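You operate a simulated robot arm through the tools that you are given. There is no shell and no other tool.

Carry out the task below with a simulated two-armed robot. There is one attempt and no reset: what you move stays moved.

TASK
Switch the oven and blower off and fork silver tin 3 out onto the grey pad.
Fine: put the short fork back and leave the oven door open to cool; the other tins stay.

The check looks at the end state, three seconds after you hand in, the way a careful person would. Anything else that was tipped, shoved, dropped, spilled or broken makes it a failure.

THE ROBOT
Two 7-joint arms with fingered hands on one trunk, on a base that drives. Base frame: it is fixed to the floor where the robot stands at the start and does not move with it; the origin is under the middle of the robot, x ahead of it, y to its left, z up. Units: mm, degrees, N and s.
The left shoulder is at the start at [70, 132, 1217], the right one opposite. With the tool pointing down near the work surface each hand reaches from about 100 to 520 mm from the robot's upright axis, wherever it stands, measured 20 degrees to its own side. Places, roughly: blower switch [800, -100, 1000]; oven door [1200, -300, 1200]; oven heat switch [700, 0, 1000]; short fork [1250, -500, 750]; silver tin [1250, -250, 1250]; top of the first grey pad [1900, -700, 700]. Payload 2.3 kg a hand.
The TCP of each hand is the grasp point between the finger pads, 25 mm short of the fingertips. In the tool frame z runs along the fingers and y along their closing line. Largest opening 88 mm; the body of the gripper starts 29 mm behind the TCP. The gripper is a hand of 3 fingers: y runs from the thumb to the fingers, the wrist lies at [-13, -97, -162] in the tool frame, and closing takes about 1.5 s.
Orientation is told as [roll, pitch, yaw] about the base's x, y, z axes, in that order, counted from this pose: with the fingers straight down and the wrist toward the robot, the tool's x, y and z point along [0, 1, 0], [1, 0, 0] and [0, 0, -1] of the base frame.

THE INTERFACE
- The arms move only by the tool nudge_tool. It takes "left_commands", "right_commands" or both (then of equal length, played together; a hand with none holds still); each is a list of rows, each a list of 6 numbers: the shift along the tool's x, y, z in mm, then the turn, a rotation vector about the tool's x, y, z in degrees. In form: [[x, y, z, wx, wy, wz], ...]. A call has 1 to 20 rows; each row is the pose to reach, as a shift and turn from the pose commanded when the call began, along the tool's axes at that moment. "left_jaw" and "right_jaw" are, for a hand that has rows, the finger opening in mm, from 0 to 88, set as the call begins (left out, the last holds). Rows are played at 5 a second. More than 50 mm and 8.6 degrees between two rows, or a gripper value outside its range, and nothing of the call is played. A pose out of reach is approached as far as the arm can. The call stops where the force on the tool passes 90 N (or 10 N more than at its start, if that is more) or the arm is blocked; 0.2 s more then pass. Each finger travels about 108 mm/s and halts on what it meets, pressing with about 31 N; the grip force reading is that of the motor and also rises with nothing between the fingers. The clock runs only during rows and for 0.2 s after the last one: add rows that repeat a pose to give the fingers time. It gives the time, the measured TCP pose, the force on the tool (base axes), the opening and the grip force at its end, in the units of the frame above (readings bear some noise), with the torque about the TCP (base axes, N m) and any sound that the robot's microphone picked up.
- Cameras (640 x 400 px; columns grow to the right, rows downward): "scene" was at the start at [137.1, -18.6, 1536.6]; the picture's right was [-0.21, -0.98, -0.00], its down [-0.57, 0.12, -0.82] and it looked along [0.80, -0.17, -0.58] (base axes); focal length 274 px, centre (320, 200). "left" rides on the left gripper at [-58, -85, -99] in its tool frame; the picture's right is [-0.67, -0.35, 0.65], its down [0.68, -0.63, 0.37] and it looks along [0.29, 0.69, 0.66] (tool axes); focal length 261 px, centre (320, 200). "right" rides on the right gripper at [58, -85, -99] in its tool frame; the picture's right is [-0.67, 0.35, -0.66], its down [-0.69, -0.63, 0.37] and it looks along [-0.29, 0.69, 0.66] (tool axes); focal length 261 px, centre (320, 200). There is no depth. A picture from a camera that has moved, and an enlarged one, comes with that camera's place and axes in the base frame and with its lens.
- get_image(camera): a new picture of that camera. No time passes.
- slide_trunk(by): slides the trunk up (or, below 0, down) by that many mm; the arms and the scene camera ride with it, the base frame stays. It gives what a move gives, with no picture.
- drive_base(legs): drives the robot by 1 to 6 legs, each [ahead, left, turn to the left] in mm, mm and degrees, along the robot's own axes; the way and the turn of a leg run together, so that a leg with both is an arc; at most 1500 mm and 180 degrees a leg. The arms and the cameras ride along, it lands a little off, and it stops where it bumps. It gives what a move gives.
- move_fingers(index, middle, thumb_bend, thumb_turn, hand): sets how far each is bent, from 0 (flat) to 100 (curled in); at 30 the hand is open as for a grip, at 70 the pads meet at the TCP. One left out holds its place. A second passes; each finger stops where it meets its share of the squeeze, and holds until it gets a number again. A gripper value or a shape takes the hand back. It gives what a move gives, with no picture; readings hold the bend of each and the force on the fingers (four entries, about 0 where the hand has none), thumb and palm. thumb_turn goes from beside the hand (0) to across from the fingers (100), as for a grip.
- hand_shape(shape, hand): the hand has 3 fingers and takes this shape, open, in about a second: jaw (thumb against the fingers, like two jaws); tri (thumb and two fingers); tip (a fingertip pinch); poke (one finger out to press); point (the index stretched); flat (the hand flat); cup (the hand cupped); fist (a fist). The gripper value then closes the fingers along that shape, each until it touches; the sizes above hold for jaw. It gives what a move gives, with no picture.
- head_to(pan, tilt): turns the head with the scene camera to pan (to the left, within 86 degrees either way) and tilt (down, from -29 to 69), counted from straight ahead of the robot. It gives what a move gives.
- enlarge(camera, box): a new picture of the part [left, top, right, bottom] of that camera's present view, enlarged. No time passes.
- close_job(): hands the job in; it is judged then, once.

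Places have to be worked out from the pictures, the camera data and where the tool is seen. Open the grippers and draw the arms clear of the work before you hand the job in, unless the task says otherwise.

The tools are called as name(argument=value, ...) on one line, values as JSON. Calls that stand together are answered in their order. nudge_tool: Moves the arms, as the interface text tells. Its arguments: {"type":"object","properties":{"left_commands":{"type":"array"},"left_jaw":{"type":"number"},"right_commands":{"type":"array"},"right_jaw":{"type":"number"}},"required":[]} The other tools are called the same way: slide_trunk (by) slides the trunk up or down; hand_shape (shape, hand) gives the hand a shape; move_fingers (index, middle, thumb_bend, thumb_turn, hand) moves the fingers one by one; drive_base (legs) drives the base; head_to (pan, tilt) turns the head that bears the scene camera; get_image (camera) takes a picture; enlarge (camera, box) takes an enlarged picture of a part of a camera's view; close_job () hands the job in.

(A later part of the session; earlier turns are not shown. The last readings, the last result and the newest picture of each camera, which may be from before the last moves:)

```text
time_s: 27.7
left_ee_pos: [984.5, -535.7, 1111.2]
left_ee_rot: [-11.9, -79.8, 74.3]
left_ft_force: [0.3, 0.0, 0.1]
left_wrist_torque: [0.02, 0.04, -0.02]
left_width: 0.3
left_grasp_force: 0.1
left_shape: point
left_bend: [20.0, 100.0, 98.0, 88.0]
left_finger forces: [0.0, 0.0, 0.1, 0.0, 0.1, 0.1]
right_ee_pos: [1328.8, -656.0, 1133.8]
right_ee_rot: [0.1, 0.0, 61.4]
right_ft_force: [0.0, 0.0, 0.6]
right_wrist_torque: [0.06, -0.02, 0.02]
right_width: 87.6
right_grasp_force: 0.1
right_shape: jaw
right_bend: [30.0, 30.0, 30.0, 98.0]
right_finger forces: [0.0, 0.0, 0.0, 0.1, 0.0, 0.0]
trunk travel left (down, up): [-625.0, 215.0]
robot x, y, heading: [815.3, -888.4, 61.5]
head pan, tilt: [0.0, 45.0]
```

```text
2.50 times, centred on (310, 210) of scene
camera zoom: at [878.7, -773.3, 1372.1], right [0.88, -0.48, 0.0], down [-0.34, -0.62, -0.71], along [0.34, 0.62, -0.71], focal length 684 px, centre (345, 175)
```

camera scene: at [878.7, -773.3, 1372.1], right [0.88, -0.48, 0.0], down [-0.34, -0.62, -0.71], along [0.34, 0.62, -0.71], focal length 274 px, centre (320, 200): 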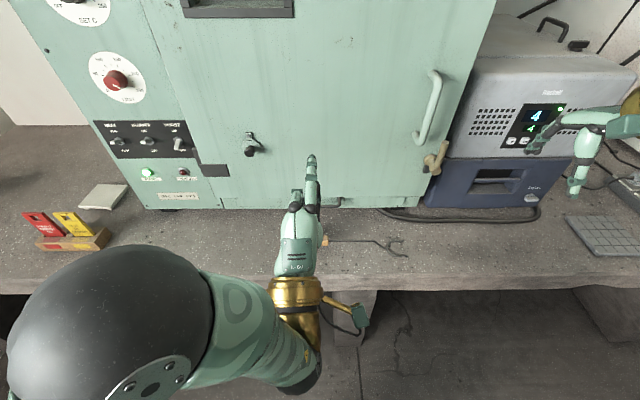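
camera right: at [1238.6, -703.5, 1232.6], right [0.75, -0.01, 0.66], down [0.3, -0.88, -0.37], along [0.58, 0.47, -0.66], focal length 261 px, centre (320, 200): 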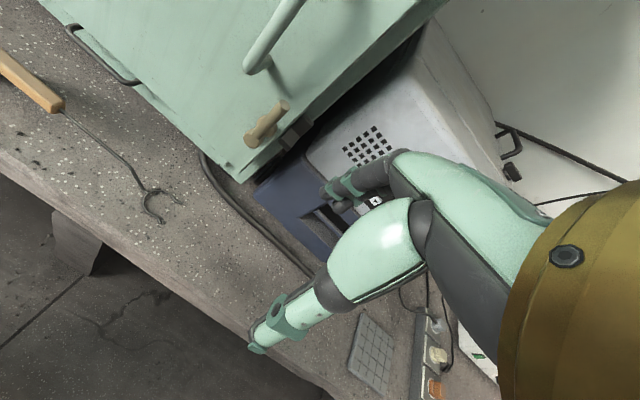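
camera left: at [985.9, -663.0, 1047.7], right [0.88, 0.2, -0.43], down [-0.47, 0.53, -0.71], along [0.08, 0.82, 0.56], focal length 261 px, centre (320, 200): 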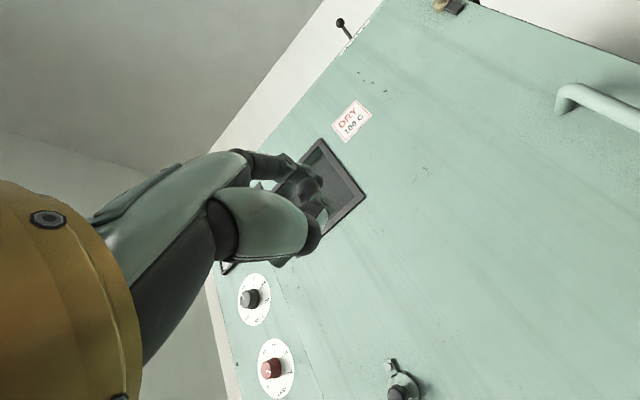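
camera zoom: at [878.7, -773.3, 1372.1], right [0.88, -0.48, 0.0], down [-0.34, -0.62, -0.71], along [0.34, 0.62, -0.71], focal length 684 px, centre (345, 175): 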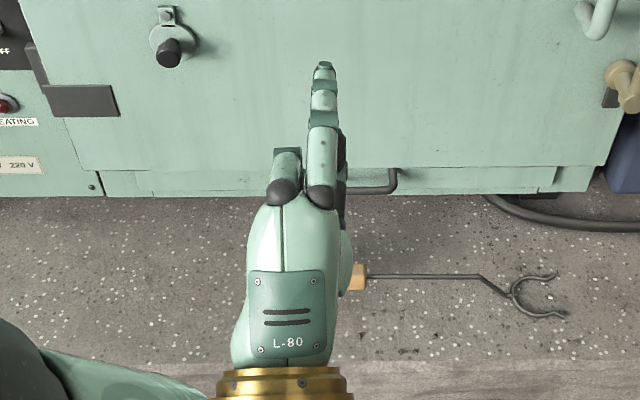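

The index tip lies at about (-10, 55, 21) in the tool frame. I pull the right hand back a bit for clearance, then drive left and closer so the left hand can reach the HEAT and BLOWER levers.

nudge_tool(right_commands=[[0, -45, 0, 0, 0, 0], [0, -90, 0, 0, 0, 0], [0, -120, 0, 0, 0, 0]])

drive_base(legs=[[0, 255, 0], [90, 0, 0]])

get_image(camera="scene")

get_image(camera="left")

```text
time_s: 28.5
left_ee_pos: [983.4, -537.1, 1110.9]
left_ee_rot: [-12.3, -79.9, 74.8]
left_ft_force: [0.6, -0.6, 0.0]
left_wrist_torque: [0.02, -0.04, 0.01]
left_width: 0.0
left_grasp_force: 0.0
left_shape: point
left_bend: [20.0, 100.0, 98.0, 88.0]
left_finger forces: [0.0, 0.1, 0.0, 0.0, 0.0, 0.1]
right_ee_pos: [1271.6, -760.6, 1134.9]
right_ee_rot: [-0.1, -0.1, 61.4]
right_ft_force: [-0.4, 0.2, -0.6]
right_wrist_torque: [0.01, 0.05, -0.01]
right_width: 87.7
right_grasp_force: 0.1
right_shape: jaw
right_bend: [30.0, 30.0, 30.0, 98.0]
right_finger forces: [0.0, 0.0, 0.0, 0.0, 0.0, 0.0]
trunk travel left (down, up): [-625.0, 215.0]
robot x, y, heading: [814.4, -887.3, 61.3]
head pan, tilt: [0.0, 45.0]
```

```text
time_s: 31.1
left_ee_pos: [802.8, -338.0, 1110.8]
left_ee_rot: [-12.3, -80.1, 74.9]
left_ft_force: [0.2, -0.1, -0.2]
left_wrist_torque: [-0.04, -0.01, 0.0]
left_width: 0.0
left_grasp_force: 0.0
left_shape: point
left_bend: [20.0, 100.0, 98.0, 88.0]
left_finger forces: [0.0, 0.0, 0.0, 0.0, 0.1, 0.1]
right_ee_pos: [1090.9, -563.6, 1135.6]
right_ee_rot: [0.0, -0.1, 61.5]
right_ft_force: [-0.5, 0.1, -0.6]
right_wrist_torque: [-0.01, 0.0, 0.04]
right_width: 87.8
right_grasp_force: 0.0
right_shape: jaw
right_bend: [30.0, 30.0, 30.0, 98.0]
right_finger forces: [0.0, 0.0, 0.0, 0.1, 0.1, 0.0]
trunk travel left (down, up): [-625.0, 215.0]
robot x, y, heading: [636.5, -691.2, 61.6]
head pan, tilt: [0.0, 45.0]
```

```text
taken
camera scene: at [697.1, -575.9, 1372.4], right [0.88, -0.48, 0.0], down [-0.34, -0.62, -0.71], along [0.34, 0.62, -0.71], focal length 274 px, centre (320, 200)
```

scene: 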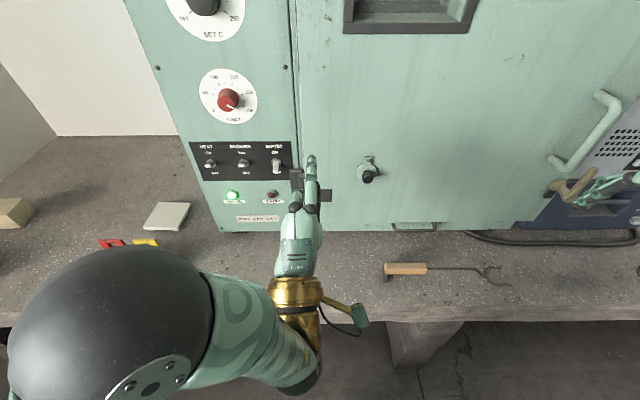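

```text
taken
camera left: at [804.6, -465.1, 1048.2], right [0.88, 0.21, -0.43], down [-0.47, 0.53, -0.71], along [0.08, 0.82, 0.56], focal length 261 px, centre (320, 200)
```

left: 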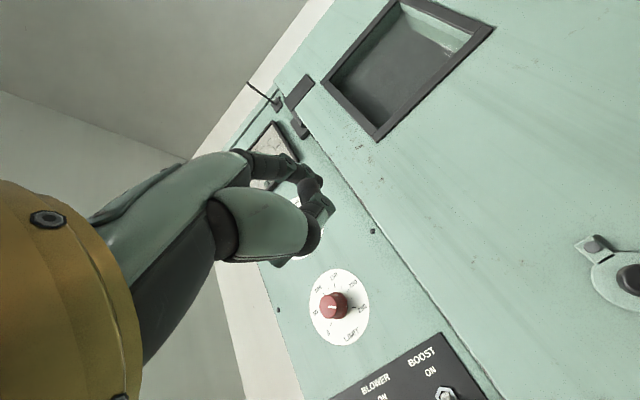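

Robot now stands at s≈890, n≈-302. I enlarge the switch panel from here.

enlarge(camera="scene", box=[170, 120, 330, 220])

```text
4.00 times, centred on (250, 170) of scene
camera zoom: at [697.1, -575.9, 1372.4], right [0.88, -0.48, 0.0], down [-0.34, -0.62, -0.71], along [0.34, 0.62, -0.71], focal length 1094 px, centre (600, 320)
```

zoom: 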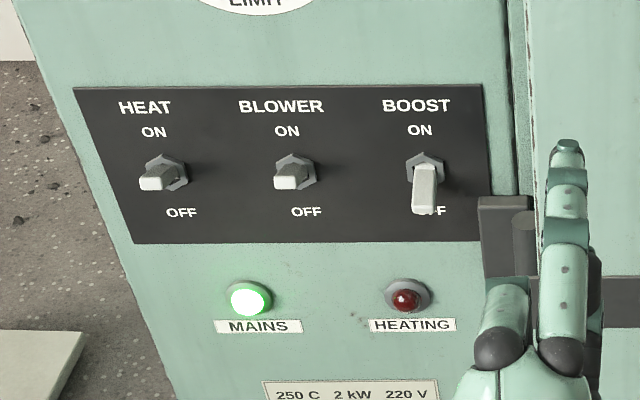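

The panel sits at n≈328, HEAT lever at s≈642, z≈990 and BLOWER at s≈716 (bench coordinates). I bring the left index above the HEAT lever, tilting it downward a bit more.

nudge_tool(left_commands=[[29, -10.5, 18, 2.5, 0, 0], [58.5, -21, 36, 5, 0, 0], [88, -31.5, 54, 7.5, 0, 0], [117, -42, 72, 10, 0, 0], [146, -52.5, 90, 12.5, 0, 0], [175.5, -63, 107.5, 15, 0, 0], [205, -74, 125, 17.5, 0, 0], [234, -84.4, 143.4, 20, 0, 0], [234, -84.4, 143.4, 20, 0, 0]])

get_image(camera="scene")

get_image(camera="left")

get_image(camera="right")

```text
time_s: 33.1
left_ee_pos: [779.4, -193.0, 1024.3]
left_ee_rot: [-4.0, -60.0, 66.7]
left_ft_force: [0.0, 0.4, 0.7]
left_wrist_torque: [0.05, 0.01, 0.02]
left_width: 0.0
left_grasp_force: 0.1
left_shape: point
left_bend: [20.0, 100.0, 98.0, 88.0]
left_finger forces: [0.0, 0.0, 0.1, 0.1, 0.0, 0.0]
left hand out of reach, approached as far as the arm can: row 4, 5, 6, 7, 8, 9
right_ee_pos: [1091.4, -562.7, 1135.0]
right_ee_rot: [-0.1, 0.0, 61.5]
right_ft_force: [-0.2, 0.0, 0.3]
right_wrist_torque: [0.01, -0.02, 0.02]
right_width: 87.9
right_grasp_force: 0.1
right_shape: jaw
right_bend: [30.0, 30.0, 30.0, 98.0]
right_finger forces: [0.0, 0.1, 0.0, 0.0, 0.1, 0.1]
trunk travel left (down, up): [-625.0, 215.0]
robot x, y, heading: [635.7, -686.7, 61.6]
head pan, tilt: [0.0, 45.0]
```

```text
taken
camera scene: at [698.5, -574.4, 1372.2], right [0.88, -0.48, 0.0], down [-0.34, -0.62, -0.71], along [0.34, 0.62, -0.71], focal length 274 px, centre (320, 200)
```

scene: 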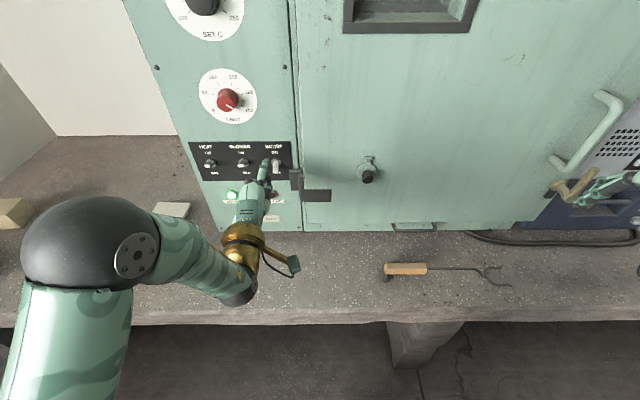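

```text
taken
camera left: at [774.6, -334.0, 1001.6], right [0.79, 0.04, -0.61], down [-0.59, 0.3, -0.75], along [0.15, 0.95, 0.26], focal length 261 px, centre (320, 200)
```

left: 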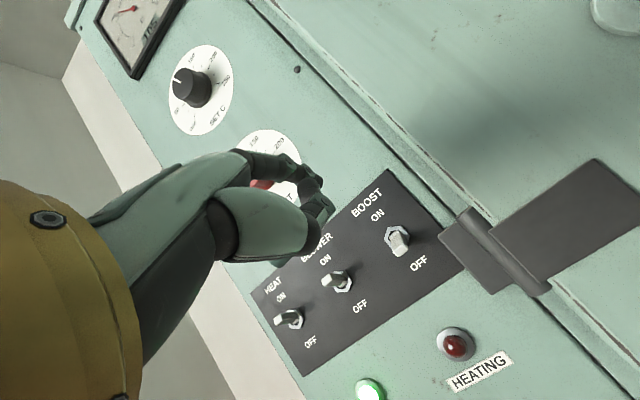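

```text
taken
camera right: at [1000.7, -609.7, 1232.5], right [0.75, -0.01, 0.66], down [0.3, -0.88, -0.37], along [0.58, 0.47, -0.66], focal length 261 px, centre (320, 200)
```

right: 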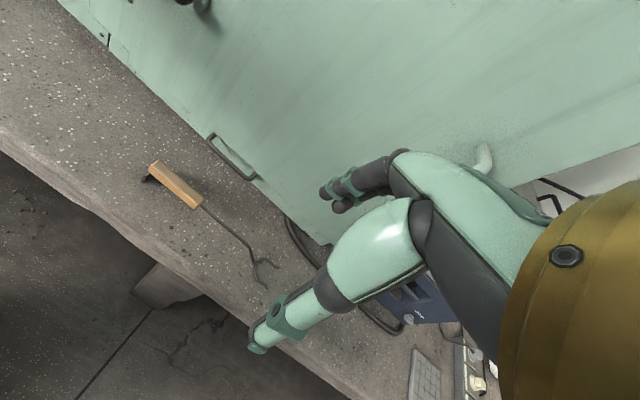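

The left hand can't go further left from here (it stopped at about 113 mm left of my axis), so I drive the base left instead to line the finger up with HEAT.

drive_base(legs=[[0, 165, 0]])

get_image(camera="scene")

get_image(camera="left")

```text
time_s: 34.5
left_ee_pos: [639.2, -118.2, 1023.4]
left_ee_rot: [-3.9, -60.0, 66.6]
left_ft_force: [1.3, 0.0, 0.6]
left_wrist_torque: [-0.01, -0.02, 0.01]
left_width: 0.0
left_grasp_force: 0.0
left_shape: point
left_bend: [20.0, 100.0, 98.0, 88.0]
left_finger forces: [0.0, 0.1, 0.0, 0.0, 0.0, 0.0]
right_ee_pos: [950.8, -485.5, 1134.1]
right_ee_rot: [0.1, 0.1, 61.5]
right_ft_force: [0.5, 0.3, 0.4]
right_wrist_torque: [0.01, 0.0, -0.01]
right_width: 87.3
right_grasp_force: 0.0
right_shape: jaw
right_bend: [30.0, 30.0, 30.0, 98.0]
right_finger forces: [0.0, 0.0, 0.0, 0.0, 0.0, 0.1]
trunk travel left (down, up): [-625.0, 215.0]
robot x, y, heading: [494.5, -612.8, 61.8]
head pan, tilt: [0.0, 45.0]
```

```text
taken
camera scene: at [558.1, -497.7, 1372.1], right [0.88, -0.48, 0.0], down [-0.34, -0.62, -0.71], along [0.34, 0.62, -0.71], focal length 274 px, centre (320, 200)
```

scene: 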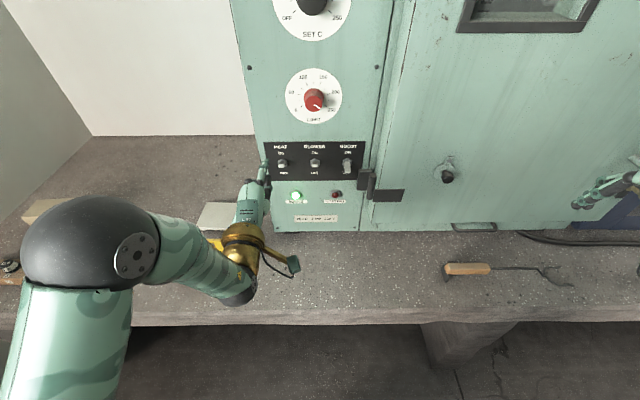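

```text
taken
camera left: at [633.3, -257.2, 1001.6], right [0.79, 0.04, -0.61], down [-0.59, 0.3, -0.75], along [0.15, 0.95, 0.26], focal length 261 px, centre (320, 200)
```

left: 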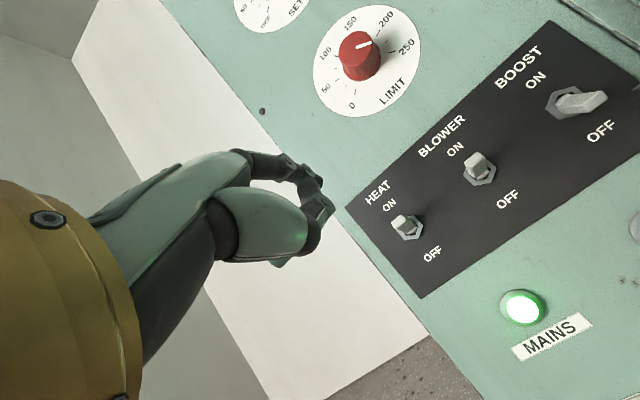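

HEAT and BLOWER clearly point up to ON, BOOST down. I enlarge both views for an accurate fix of the HEAT lever and my fingertip.

enlarge(camera="scene", box=[220, 130, 380, 230])

enlarge(camera="left", box=[250, 120, 510, 290])

```text
4.00 times, centred on (300, 180) of scene
camera zoom: at [558.1, -497.7, 1372.1], right [0.88, -0.48, 0.0], down [-0.34, -0.62, -0.71], along [0.34, 0.62, -0.71], focal length 1094 px, centre (400, 280)
```

zoom: 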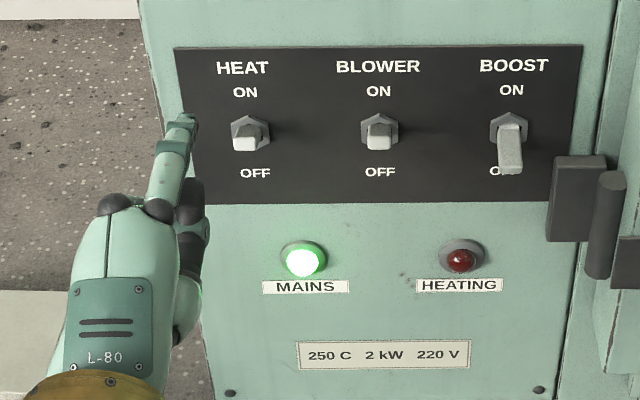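

```text
2.35 times, centred on (380, 205) of left
camera zoom: at [633.3, -257.2, 1001.6], right [0.79, 0.04, -0.61], down [-0.59, 0.3, -0.75], along [0.15, 0.95, 0.26], focal length 613 px, centre (179, 188)
```

zoom: 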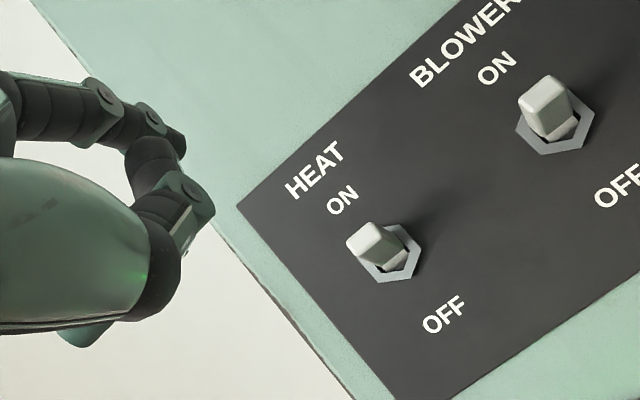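

HEAT lever tip is at (s 642, n 303, z 1004) and my fingertip at (628, 247, 1061). I advance the finger over the lever, then check.

nudge_tool(left_commands=[[-14, 6.2, 36.8, 0, 0, 0], [-14, 12.6, 71.9, 0, 0, 0], [-14, 12.6, 71.9, 0, 0, 0]])

enlarge(camera="scene", box=[220, 130, 380, 230])

enlarge(camera="left", box=[200, 120, 460, 290])

```text
time_s: 35.3
left_ee_pos: [680.5, -62.8, 999.1]
left_ee_rot: [-4.1, -60.0, 66.9]
left_ft_force: [-0.4, -0.5, 0.6]
left_wrist_torque: [-0.02, -0.01, -0.01]
left_width: 0.0
left_grasp_force: 0.0
left_shape: point
left_bend: [20.0, 100.0, 98.0, 88.0]
left_finger forces: [0.0, 0.1, 0.1, 0.0, 0.0, 0.0]
right_ee_pos: [948.0, -485.3, 1134.4]
right_ee_rot: [0.0, 0.0, 61.6]
right_ft_force: [0.4, -0.7, 0.1]
right_wrist_torque: [0.03, 0.01, 0.0]
right_width: 87.8
right_grasp_force: 0.1
right_shape: jaw
right_bend: [30.0, 30.0, 30.0, 98.0]
right_finger forces: [0.1, 0.1, 0.1, 0.1, 0.0, 0.0]
trunk travel left (down, up): [-625.0, 215.0]
robot x, y, heading: [491.7, -609.6, 61.5]
head pan, tilt: [0.0, 45.0]
```

```text
4.00 times, centred on (300, 180) of scene
camera zoom: at [555.2, -497.1, 1372.2], right [0.88, -0.48, 0.0], down [-0.34, -0.62, -0.71], along [0.34, 0.62, -0.71], focal length 1094 px, centre (400, 280)
```

zoom: 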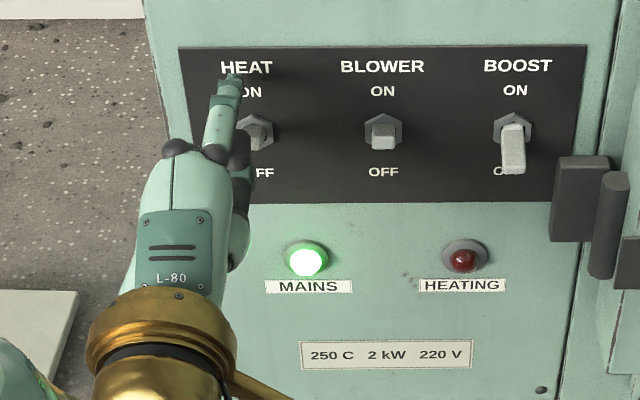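

```text
2.35 times, centred on (330, 205) of left
camera zoom: at [674.6, -202.1, 977.0], right [0.8, 0.04, -0.6], down [-0.59, 0.3, -0.75], along [0.15, 0.95, 0.26], focal length 613 px, centre (296, 188)
```

zoom: 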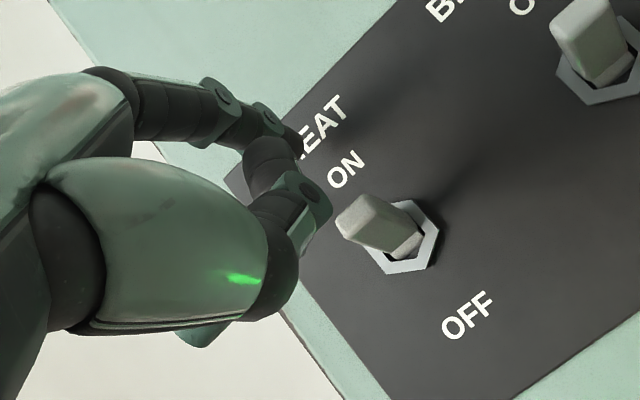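

The finger is over the lever, about 6 mm too far left; thumb clears the lever. I shift right slightly and press down through the lever's travel.

nudge_tool(left_commands=[[-5, -7, 4, 0, 0, 0], [-5, -14, 8, 0, 0, 0], [-5, -21.7, 12.5, 0, 0, 0], [-5, -28, 16, 0, 0, 0], [-5, -35, 20, 0, 0, 0], [-5, -42, 24, 0, 0, 0], [-5, -49, 28, 0, 0, 0], [-5, -49, 28, 0, 0, 0]])

enlarge(camera="scene", box=[220, 130, 380, 230])

enlarge(camera="left", box=[200, 120, 460, 290])

```text
time_s: 37.1
left_ee_pos: [686.8, -67.2, 943.0]
left_ee_rot: [-4.1, -60.2, 66.9]
left_ft_force: [-1.2, -1.5, 5.9]
left_wrist_torque: [0.3, -0.26, -0.01]
left_width: 0.1
left_grasp_force: 0.0
left_shape: point
left_bend: [14.0, 100.0, 98.0, 88.0]
left_finger forces: [6.6, 0.0, 0.0, 0.0, 0.0, 0.0]
right_ee_pos: [947.5, -488.0, 1135.7]
right_ee_rot: [0.0, -0.2, 61.6]
right_ft_force: [-0.4, -0.5, 0.1]
right_wrist_torque: [0.04, -0.02, -0.01]
right_width: 87.7
right_grasp_force: 0.0
right_shape: jaw
right_bend: [30.0, 30.0, 30.0, 98.0]
right_finger forces: [0.1, 0.0, 0.0, 0.0, 0.0, 0.1]
trunk travel left (down, up): [-625.0, 215.0]
robot x, y, heading: [491.8, -610.2, 61.5]
head pan, tilt: [0.0, 45.0]
```

```text
4.00 times, centred on (300, 180) of scene
camera zoom: at [554.2, -499.7, 1372.5], right [0.88, -0.48, 0.0], down [-0.34, -0.62, -0.71], along [0.34, 0.62, -0.71], focal length 1094 px, centre (400, 280)
```

zoom: 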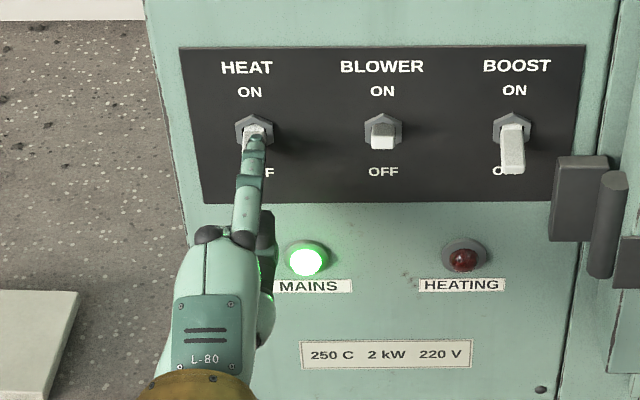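

```text
2.35 times, centred on (330, 205) of left
camera zoom: at [681.2, -207.3, 922.1], right [0.8, 0.04, -0.6], down [-0.59, 0.3, -0.75], along [0.15, 0.95, 0.26], focal length 613 px, centre (296, 188)
```

zoom: 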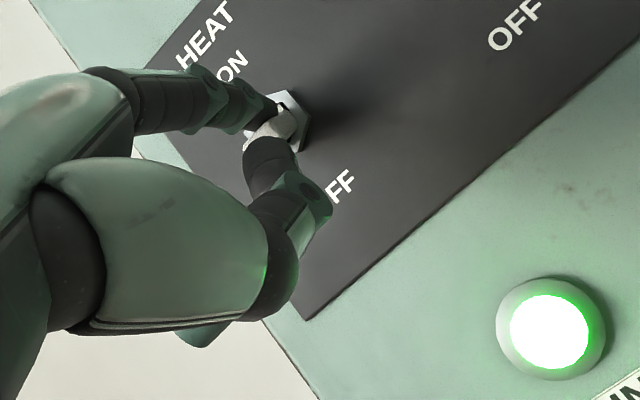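

The finger presses the lever with about 6 N and it has moved part way. I push down further.

nudge_tool(left_commands=[[0, -5, 3, 0, 0, 0], [0, -10, 6, 0, 0, 0], [0, -15, 9, 0, 0, 0], [0, -20, 11.5, 0, 0, 0], [0, -20, 11.5, 0, 0, 0]])

enlarge(camera="scene", box=[220, 130, 380, 230])

enlarge(camera="left", box=[200, 120, 460, 290])

```text
time_s: 38.3
left_ee_pos: [687.8, -68.3, 921.9]
left_ee_rot: [-4.1, -60.5, 66.9]
left_ft_force: [-0.7, 1.8, 20.6]
left_wrist_torque: [0.42, -0.53, 0.06]
left_width: 0.0
left_grasp_force: 0.1
left_shape: point
left_bend: [5.0, 100.0, 98.0, 88.0]
left_finger forces: [18.4, 0.1, 0.0, 0.1, 0.0, 0.0]
right_ee_pos: [946.8, -490.6, 1137.6]
right_ee_rot: [0.0, -0.3, 61.6]
right_ft_force: [0.2, 0.1, 0.7]
right_wrist_torque: [0.02, 0.03, -0.05]
right_width: 87.6
right_grasp_force: 0.0
right_shape: jaw
right_bend: [30.0, 30.0, 30.0, 98.0]
right_finger forces: [0.1, 0.1, 0.0, 0.0, 0.0, 0.0]
trunk travel left (down, up): [-625.0, 215.0]
robot x, y, heading: [487.8, -616.1, 61.7]
head pan, tilt: [0.0, 45.0]
```

```text
4.00 times, centred on (300, 180) of scene
camera zoom: at [553.1, -502.4, 1372.9], right [0.88, -0.48, 0.0], down [-0.34, -0.62, -0.71], along [0.34, 0.62, -0.7], focal length 1094 px, centre (400, 280)
```

zoom: 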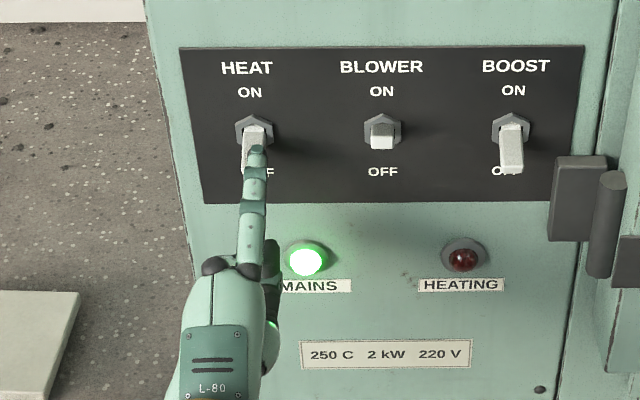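

```text
2.35 times, centred on (330, 205) of left
camera zoom: at [681.5, -209.0, 900.6], right [0.8, 0.05, -0.6], down [-0.58, 0.3, -0.75], along [0.15, 0.95, 0.27], focal length 613 px, centre (296, 188)
```

zoom: 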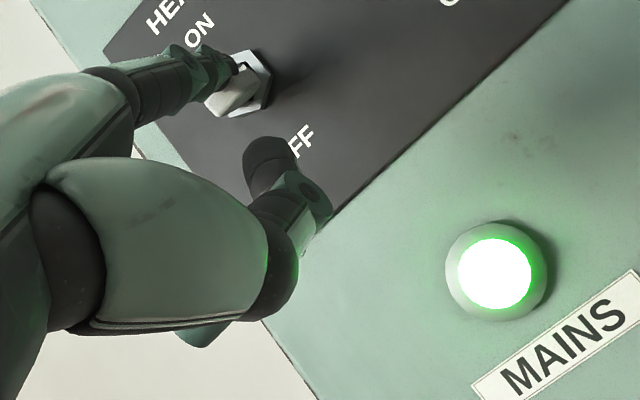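

The HEAT lever is now fully down at OFF. I back the finger away, lift, move right and set it above the BLOWER lever.

nudge_tool(left_commands=[[0, -15, -26, 0, 0, 0], [0, -25.7, -54.5, 0, 0, 0], [0, 13.3, -77, 0, 0, 0], [0, 52.3, -99.5, 0, 0, 0], [-35, 52.3, -99.5, 0, 0, 0], [-69, 52.3, -99.5, 0, 0, 0], [-69, 58.6, -68.5, 0, 0, 0], [-69, 66.7, -38.5, 0, 0, 0], [-69, 66.7, -38.5, 0, 0, 0]])

enlarge(camera="scene", box=[220, 130, 380, 230])

enlarge(camera="left", box=[200, 120, 460, 290])

```text
time_s: 40.3
left_ee_pos: [747.7, -96.4, 1001.2]
left_ee_rot: [-4.0, -60.0, 66.7]
left_ft_force: [-1.1, -0.3, 0.3]
left_wrist_torque: [-0.02, -0.02, -0.04]
left_width: 0.0
left_grasp_force: 0.1
left_shape: point
left_bend: [20.0, 100.0, 98.0, 88.0]
left_finger forces: [0.1, 0.1, 0.0, 0.0, 0.0, 0.0]
right_ee_pos: [949.2, -484.9, 1134.3]
right_ee_rot: [0.0, 0.1, 61.6]
right_ft_force: [0.5, 0.0, -0.3]
right_wrist_torque: [0.06, -0.07, 0.0]
right_width: 87.8
right_grasp_force: 0.1
right_shape: jaw
right_bend: [30.0, 30.0, 30.0, 98.0]
right_finger forces: [0.0, 0.1, 0.0, 0.0, 0.0, 0.0]
trunk travel left (down, up): [-625.0, 215.0]
robot x, y, heading: [493.6, -613.1, 61.6]
head pan, tilt: [0.0, 45.0]
```

```text
4.00 times, centred on (300, 180) of scene
camera zoom: at [555.9, -497.3, 1372.2], right [0.88, -0.48, 0.0], down [-0.34, -0.62, -0.71], along [0.34, 0.62, -0.71], focal length 1094 px, centre (400, 280)
```

zoom: 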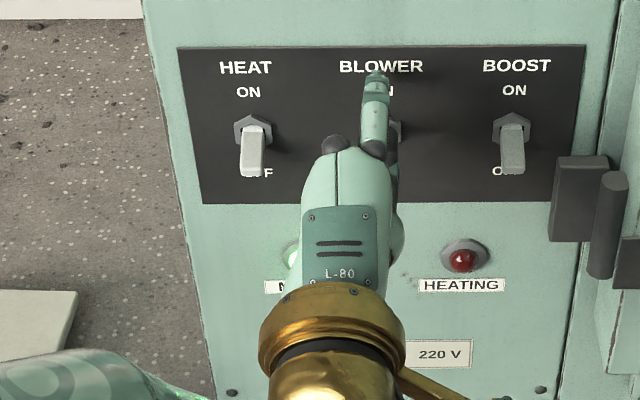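

```text
2.35 times, centred on (330, 205) of left
camera zoom: at [742.8, -236.5, 977.6], right [0.79, 0.04, -0.61], down [-0.59, 0.3, -0.75], along [0.15, 0.95, 0.26], focal length 613 px, centre (296, 188)
```

zoom: 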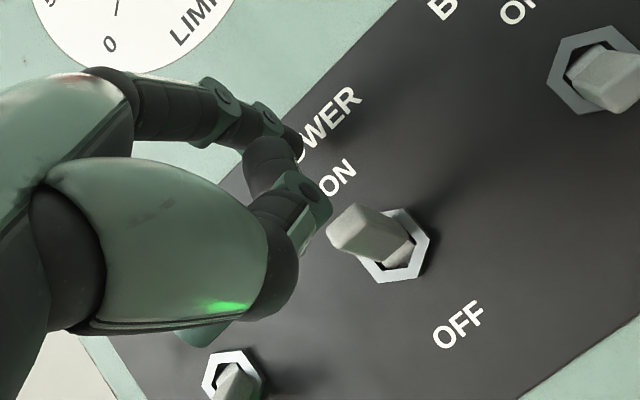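

HEAT is off. The finger is above BLOWER's lever; I press it down in the same way.

nudge_tool(left_commands=[[-3, -10.2, 2.4, 0, 0, 0], [-3, -18.8, 7.4, 0, 0, 0], [-3, -27.5, 12.4, 0, 0, 0], [-3, -34.4, 16.4, 0, 0, 0], [-3, -41.3, 20.4, 0, 0, 0], [-3, -48.3, 24.4, 0, 0, 0], [-3, -55.2, 28.4, 0, 0, 0], [-3, -62.1, 32.4, 0, 0, 0], [-3, -69, 36.4, 0, 0, 0], [-3, -69, 36.4, 0, 0, 0]])

enlarge(camera="scene", box=[220, 130, 380, 230])

enlarge(camera="left", box=[200, 120, 460, 290])

```text
time_s: 42.5
left_ee_pos: [748.3, -103.0, 924.6]
left_ee_rot: [-4.4, -60.4, 67.0]
left_ft_force: [-1.1, 0.6, 19.3]
left_wrist_torque: [0.45, -0.51, 0.05]
left_width: 0.3
left_grasp_force: 0.1
left_shape: point
left_bend: [6.0, 100.0, 98.0, 88.0]
left_finger forces: [16.7, 0.1, 0.1, 0.0, 0.0, 0.0]
right_ee_pos: [946.6, -489.0, 1136.0]
right_ee_rot: [0.0, -0.3, 61.5]
right_ft_force: [0.3, -0.9, 0.3]
right_wrist_torque: [0.01, 0.01, 0.03]
right_width: 87.9
right_grasp_force: 0.1
right_shape: jaw
right_bend: [30.0, 30.0, 30.0, 98.0]
right_finger forces: [0.0, 0.0, 0.1, 0.0, 0.0, 0.1]
trunk travel left (down, up): [-625.0, 215.0]
robot x, y, heading: [495.5, -612.5, 61.2]
head pan, tilt: [0.0, 45.0]
```

```text
4.00 times, centred on (300, 180) of scene
camera zoom: at [552.8, -501.8, 1372.9], right [0.88, -0.48, 0.0], down [-0.34, -0.62, -0.71], along [0.34, 0.62, -0.7], focal length 1094 px, centre (400, 280)
```

zoom: 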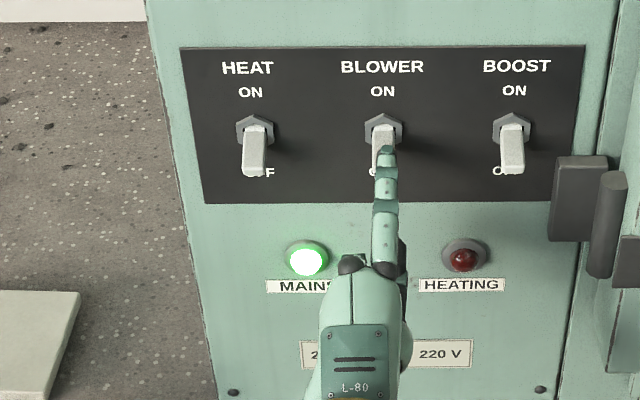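

```text
2.35 times, centred on (330, 205) of left
camera zoom: at [743.9, -243.6, 902.1], right [0.8, 0.04, -0.6], down [-0.58, 0.3, -0.75], along [0.15, 0.95, 0.27], focal length 613 px, centre (296, 188)
```

zoom: 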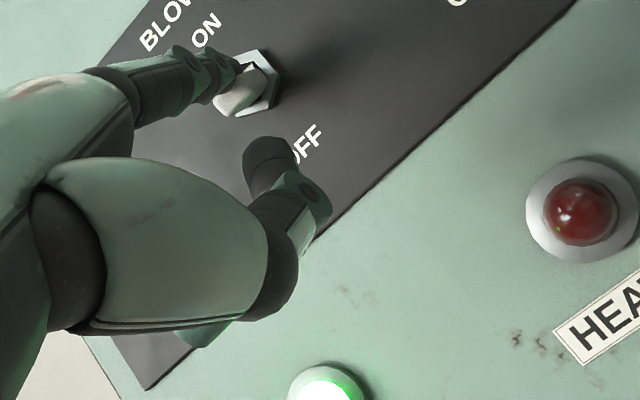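

BLOWER is down too. I back the left hand off from the panel and verify all three levers.

nudge_tool(left_commands=[[0, -15, -26, 0, 0, 0], [0, -25.7, -54.5, 0, 0, 0], [0, -35, -95, 0, 0, 0], [0, -20, -135, 0, 0, 0], [0, 10, -165, 0, 0, 0], [0, 40, -185, 0, 0, 0]])

enlarge(camera="scene", box=[220, 130, 380, 230])

get_image(camera="scene")

```text
time_s: 43.9
left_ee_pos: [684.5, -223.9, 1048.2]
left_ee_rot: [-4.1, -60.0, 66.9]
left_ft_force: [0.6, -0.2, 0.1]
left_wrist_torque: [0.0, -0.01, 0.0]
left_width: 0.0
left_grasp_force: 0.1
left_shape: point
left_bend: [20.0, 100.0, 98.0, 88.0]
left_finger forces: [0.0, 0.0, 0.0, 0.0, 0.0, 0.1]
right_ee_pos: [948.4, -484.6, 1135.8]
right_ee_rot: [0.0, 0.0, 61.6]
right_ft_force: [-0.2, 1.0, 0.4]
right_wrist_torque: [-0.05, -0.03, -0.01]
right_width: 87.8
right_grasp_force: 0.2
right_shape: jaw
right_bend: [30.0, 30.0, 30.0, 98.0]
right_finger forces: [0.1, 0.0, 0.1, 0.0, 0.0, 0.0]
trunk travel left (down, up): [-625.0, 215.0]
robot x, y, heading: [491.9, -610.8, 61.5]
head pan, tilt: [0.0, 45.0]
```

```text
4.00 times, centred on (300, 180) of scene
camera zoom: at [555.2, -497.1, 1372.2], right [0.88, -0.48, 0.0], down [-0.34, -0.62, -0.71], along [0.34, 0.62, -0.71], focal length 1094 px, centre (400, 280)
```

zoom: 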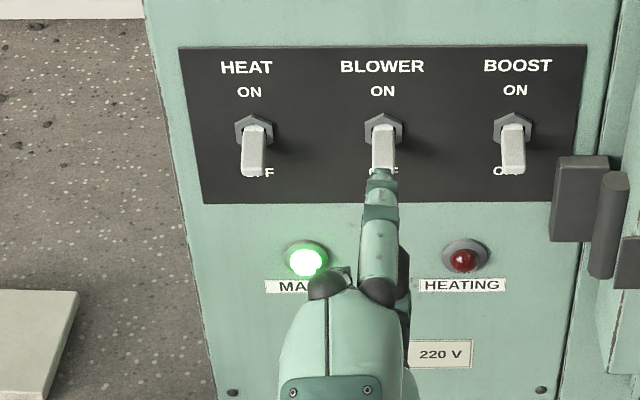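

```text
taken
camera scene: at [555.2, -497.1, 1372.2], right [0.88, -0.48, 0.0], down [-0.34, -0.62, -0.71], along [0.34, 0.62, -0.71], focal length 274 px, centre (320, 200)
```

scene: 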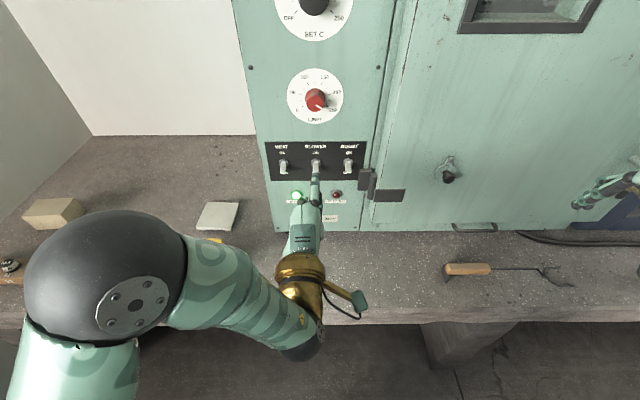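

All three levers are at OFF. Now I drive right along the bench to the door's handle side and look at the latches.

drive_base(legs=[[-40, 0, 0], [0, -500, 0]])

head_to(pan=-10, tilt=25)

get_image(camera="scene")

get_image(camera="right")

```text
time_s: 47.3
left_ee_pos: [1103.1, -494.7, 1047.8]
left_ee_rot: [-4.1, -60.1, 67.0]
left_ft_force: [0.7, -0.4, -1.2]
left_wrist_torque: [0.02, 0.02, -0.01]
left_width: 0.4
left_grasp_force: 0.1
left_shape: point
left_bend: [20.0, 100.0, 98.0, 88.0]
left_finger forces: [0.1, 0.1, 0.1, 0.0, 0.1, 0.2]
right_ee_pos: [1369.4, -755.6, 1133.9]
right_ee_rot: [-0.1, -0.1, 61.8]
right_ft_force: [0.3, -0.2, 0.1]
right_wrist_torque: [0.0, 0.04, -0.01]
right_width: 87.5
right_grasp_force: 0.1
right_shape: jaw
right_bend: [30.0, 30.0, 30.0, 98.0]
right_finger forces: [0.0, 0.0, 0.0, 0.0, 0.1, 0.0]
trunk travel left (down, up): [-625.0, 215.0]
robot x, y, heading: [913.7, -886.2, 61.9]
head pan, tilt: [0.0, 45.0]
```

```text
time_s: 48.2
left_ee_pos: [1105.1, -496.8, 1047.5]
left_ee_rot: [-4.1, -60.0, 67.0]
left_ft_force: [0.6, 0.3, -0.2]
left_wrist_torque: [0.01, -0.02, 0.03]
left_width: 0.2
left_grasp_force: 0.1
left_shape: point
left_bend: [20.0, 100.0, 98.0, 88.0]
left_finger forces: [0.1, 0.1, 0.0, 0.0, 0.0, 0.0]
right_ee_pos: [1370.2, -757.0, 1134.8]
right_ee_rot: [0.0, -0.1, 61.8]
right_ft_force: [0.0, 0.4, 0.0]
right_wrist_torque: [0.01, 0.03, -0.01]
right_width: 87.6
right_grasp_force: 0.1
right_shape: jaw
right_bend: [30.0, 30.0, 30.0, 98.0]
right_finger forces: [0.0, 0.1, 0.0, 0.0, 0.0, 0.0]
trunk travel left (down, up): [-625.0, 215.0]
robot x, y, heading: [915.0, -885.5, 62.0]
head pan, tilt: [-10.0, 25.0]
```

```text
taken
camera scene: at [995.8, -768.9, 1402.6], right [0.79, -0.62, 0.0], down [-0.26, -0.33, -0.91], along [0.56, 0.71, -0.42], focal length 274 px, centre (320, 200)
```

scene: 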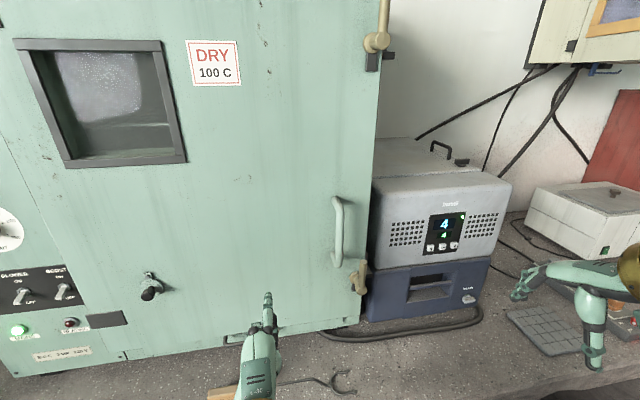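

```text
taken
camera right: at [1279.7, -803.8, 1232.5], right [0.76, -0.01, 0.66], down [0.31, -0.88, -0.37], along [0.58, 0.48, -0.66], focal length 261 px, centre (320, 200)
```

right: 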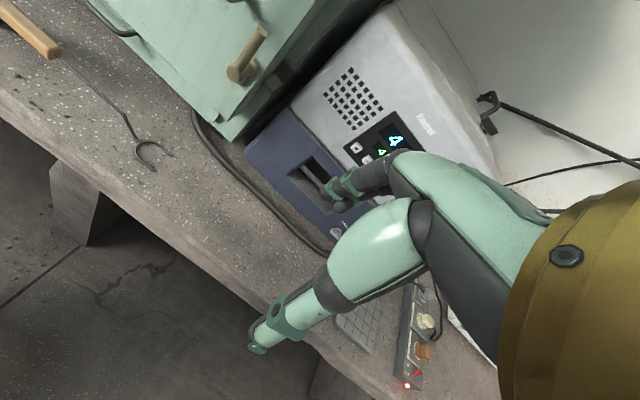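

I enlarge the two gold latches to understand how they turn.

enlarge(camera="scene", box=[330, 0, 440, 90])

enlarge(camera="scene", box=[310, 180, 410, 340])

enlarge(camera="right", box=[180, 0, 340, 130])

```text
4.44 times, centred on (385, 45) of scene
camera zoom: at [995.8, -768.9, 1402.6], right [0.79, -0.62, 0.0], down [-0.26, -0.33, -0.91], along [0.56, 0.71, -0.42], focal length 1216 px, centre (31, 889)
```

zoom: 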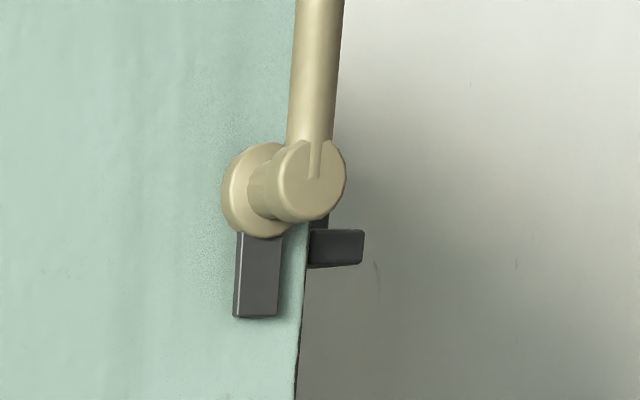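

```text
2.50 times, centred on (360, 260) of scene
camera zoom: at [995.8, -768.9, 1402.6], right [0.79, -0.62, 0.0], down [-0.26, -0.33, -0.91], along [0.56, 0.71, -0.42], focal length 684 px, centre (220, 50)
```

zoom: 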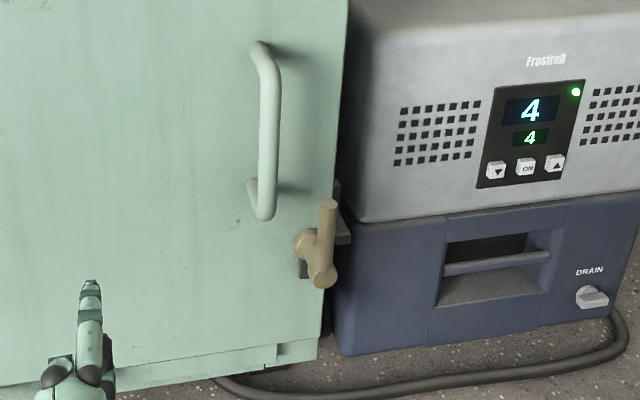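

```text
3.08 times, centred on (260, 65) of right
camera zoom: at [1279.7, -803.8, 1232.5], right [0.76, -0.01, 0.66], down [0.31, -0.88, -0.37], along [0.58, 0.48, -0.66], focal length 802 px, centre (505, 615)
```

zoom: 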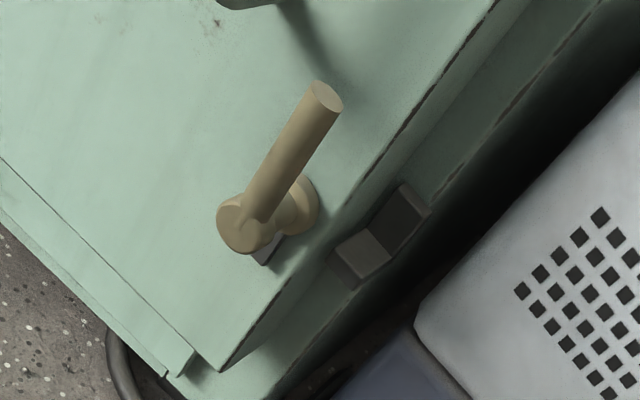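

Both latch tongues point straight down, away from the keepers at the right, so the door looks unlatched. Before opening, I tuck the left hand down and to the left, out of the door's swing.

nudge_tool(left_commands=[[30, -29, -6, 6.5, 0, 0], [62, -58, -12, 13, 0, 0], [94, -87, -18, 20, 0, 0], [126, -116, -25, 27, 0, 0], [158, -146, -31, 33.5, 0, 0], [190, -175, -37, 40, 0, 0], [222, -204, -43, 46.5, 0, 0], [254, -234, -50, 53, 0, 0], [285, -263, -56, 60, 0, 0]])

head_to(pan=20, tilt=60)

get_image(camera="scene")

```text
time_s: 50.2
left_ee_pos: [765.1, -513.2, 828.3]
left_ee_rot: [-2.1, 0.2, 63.4]
left_ft_force: [-0.3, -0.9, 0.2]
left_wrist_torque: [0.01, -0.01, 0.02]
left_width: 0.0
left_grasp_force: 0.0
left_shape: point
left_bend: [20.0, 100.0, 98.0, 88.0]
left_finger forces: [0.1, 0.0, 0.0, 0.1, 0.0, 0.0]
left hand out of reach, approached as far as the arm can: row 2, 3, 4, 5, 6, 7, 8, 9
right_ee_pos: [1370.8, -756.7, 1135.1]
right_ee_rot: [0.0, 0.0, 61.7]
right_ft_force: [-0.3, 0.0, -0.2]
right_wrist_torque: [0.0, 0.02, 0.0]
right_width: 87.8
right_grasp_force: 0.1
right_shape: jaw
right_bend: [30.0, 30.0, 30.0, 98.0]
right_finger forces: [0.1, 0.0, 0.0, 0.0, 0.0, 0.0]
trunk travel left (down, up): [-625.0, 215.0]
robot x, y, heading: [915.3, -887.3, 61.7]
head pan, tilt: [-10.0, 25.0]
```

```text
time_s: 51.2
left_ee_pos: [764.5, -514.1, 828.7]
left_ee_rot: [-2.1, 0.0, 63.4]
left_ft_force: [-0.1, -0.2, 0.2]
left_wrist_torque: [0.01, 0.0, -0.01]
left_width: 0.0
left_grasp_force: 0.1
left_shape: point
left_bend: [20.0, 100.0, 98.0, 88.0]
left_finger forces: [0.1, 0.0, 0.1, 0.0, 0.1, 0.0]
right_ee_pos: [1370.2, -755.8, 1134.8]
right_ee_rot: [0.0, 0.0, 61.7]
right_ft_force: [0.6, 0.3, 0.1]
right_wrist_torque: [0.0, 0.01, 0.03]
right_width: 87.6
right_grasp_force: 0.0
right_shape: jaw
right_bend: [30.0, 30.0, 30.0, 98.0]
right_finger forces: [0.1, 0.0, 0.1, 0.0, 0.0, 0.0]
trunk travel left (down, up): [-625.0, 215.0]
robot x, y, heading: [912.1, -882.7, 61.8]
head pan, tilt: [20.0, 60.0]
```

```text
taken
camera scene: at [948.2, -775.2, 1352.7], right [0.99, -0.14, 0.0], down [-0.13, -0.86, -0.5], along [0.07, 0.5, -0.87], focal length 274 px, centre (320, 200)
```

scene: 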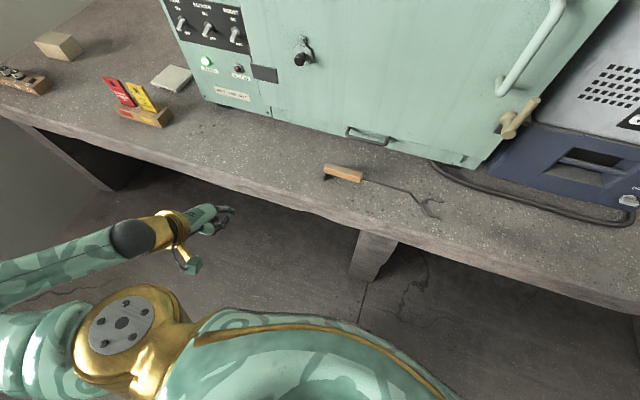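

The left arm is tucked. Now I turn the right hand to point at the oven with its jaw closing sideways, and bring it in front of the vertical door handle.

nudge_tool(right_commands=[[14, 12, 2, -4.62, -4.62, -4.62], [28, 24, 4, -9.24, -9.24, -9.24], [42, 36, 6, -13.86, -13.86, -13.86], [56, 48, 8, -18.48, -18.48, -18.48], [70, 60, 10, -23.1, -23.1, -23.1], [84, 72, 12, -27.72, -27.72, -27.72], [98, 84, 14, -32.34, -32.34, -32.34], [112, 96, 16, -36.96, -36.96, -36.96], [126, 108, 18, -41.58, -41.58, -41.58], [140, 120, 20, -46.2, -46.2, -46.2], [154, 132, 22, -50.82, -50.82, -50.82], [168, 144, 24, -55.44, -55.44, -55.44], [182, 156, 26, -60.06, -60.06, -60.06], [195, 166, 28, -64.68, -64.68, -64.68], [208, 173, 30, -69.3, -69.3, -69.3], [208, 173, 30, -69.3, -69.3, -69.3]])

head_to(pan=-10, tilt=35)

get_image(camera="scene")

get_image(camera="right")

```text
time_s: 54.6
left_ee_pos: [764.0, -513.1, 828.7]
left_ee_rot: [-2.0, 0.0, 63.4]
left_ft_force: [0.0, -0.5, -0.4]
left_wrist_torque: [-0.04, 0.03, -0.01]
left_width: 0.0
left_grasp_force: 0.1
left_shape: point
left_bend: [20.0, 100.0, 98.0, 88.0]
left_finger forces: [0.0, 0.1, 0.0, 0.0, 0.1, 0.1]
right_ee_pos: [1348.4, -500.2, 1156.4]
right_ee_rot: [-89.6, 0.1, 151.9]
right_ft_force: [0.4, 0.1, -0.8]
right_wrist_torque: [0.01, -0.02, -0.02]
right_width: 87.7
right_grasp_force: 0.0
right_shape: jaw
right_bend: [30.0, 30.0, 30.0, 98.0]
right_finger forces: [0.0, 0.0, 0.1, 0.0, 0.1, 0.2]
right hand out of reach, approached as far as the arm can: row 5, 6, 7, 8, 10, 11, 12, 13, 14, 15, 16
trunk travel left (down, up): [-625.0, 215.0]
robot x, y, heading: [911.9, -885.8, 61.6]
head pan, tilt: [20.0, 60.0]
```

```text
time_s: 55.5
left_ee_pos: [764.2, -515.4, 828.3]
left_ee_rot: [-2.1, -0.1, 63.4]
left_ft_force: [0.2, 0.7, -0.6]
left_wrist_torque: [0.01, 0.04, -0.01]
left_width: 0.0
left_grasp_force: 0.0
left_shape: point
left_bend: [20.0, 100.0, 98.0, 88.0]
left_finger forces: [0.0, 0.0, 0.1, 0.1, 0.0, 0.0]
right_ee_pos: [1348.9, -500.4, 1158.0]
right_ee_rot: [-89.6, -0.1, 151.7]
right_ft_force: [-0.8, 0.0, 0.3]
right_wrist_torque: [0.0, 0.01, -0.02]
right_width: 87.9
right_grasp_force: 0.0
right_shape: jaw
right_bend: [30.0, 30.0, 30.0, 98.0]
right_finger forces: [0.0, 0.0, 0.1, 0.1, 0.0, 0.1]
trunk travel left (down, up): [-625.0, 215.0]
robot x, y, heading: [914.5, -883.9, 61.8]
head pan, tilt: [-10.0, 35.0]
```

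```text
taken
camera scene: at [992.8, -771.9, 1386.9], right [0.79, -0.62, 0.0], down [-0.36, -0.45, -0.82], along [0.51, 0.64, -0.57], focal length 274 px, centre (320, 200)
```

scene: 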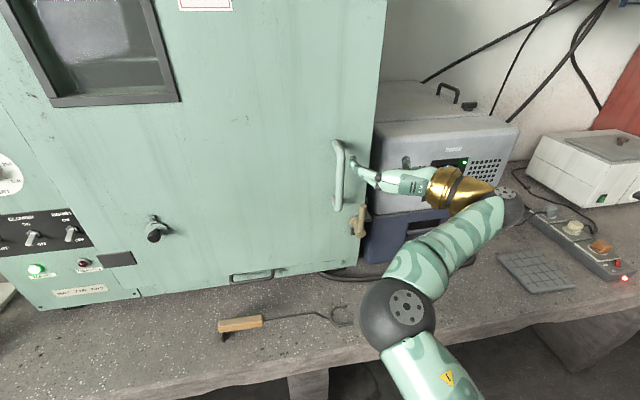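

```text
taken
camera right: at [1376.7, -629.4, 1099.2], right [-0.62, -0.41, 0.67], down [0.73, 0.03, 0.68], along [-0.3, 0.91, 0.28], focal length 261 px, centre (320, 200)
```

right: 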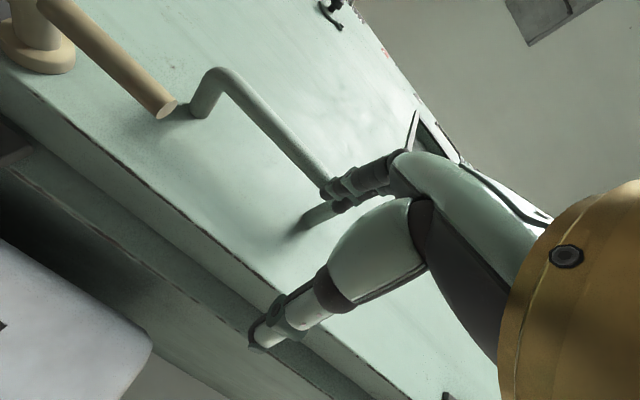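

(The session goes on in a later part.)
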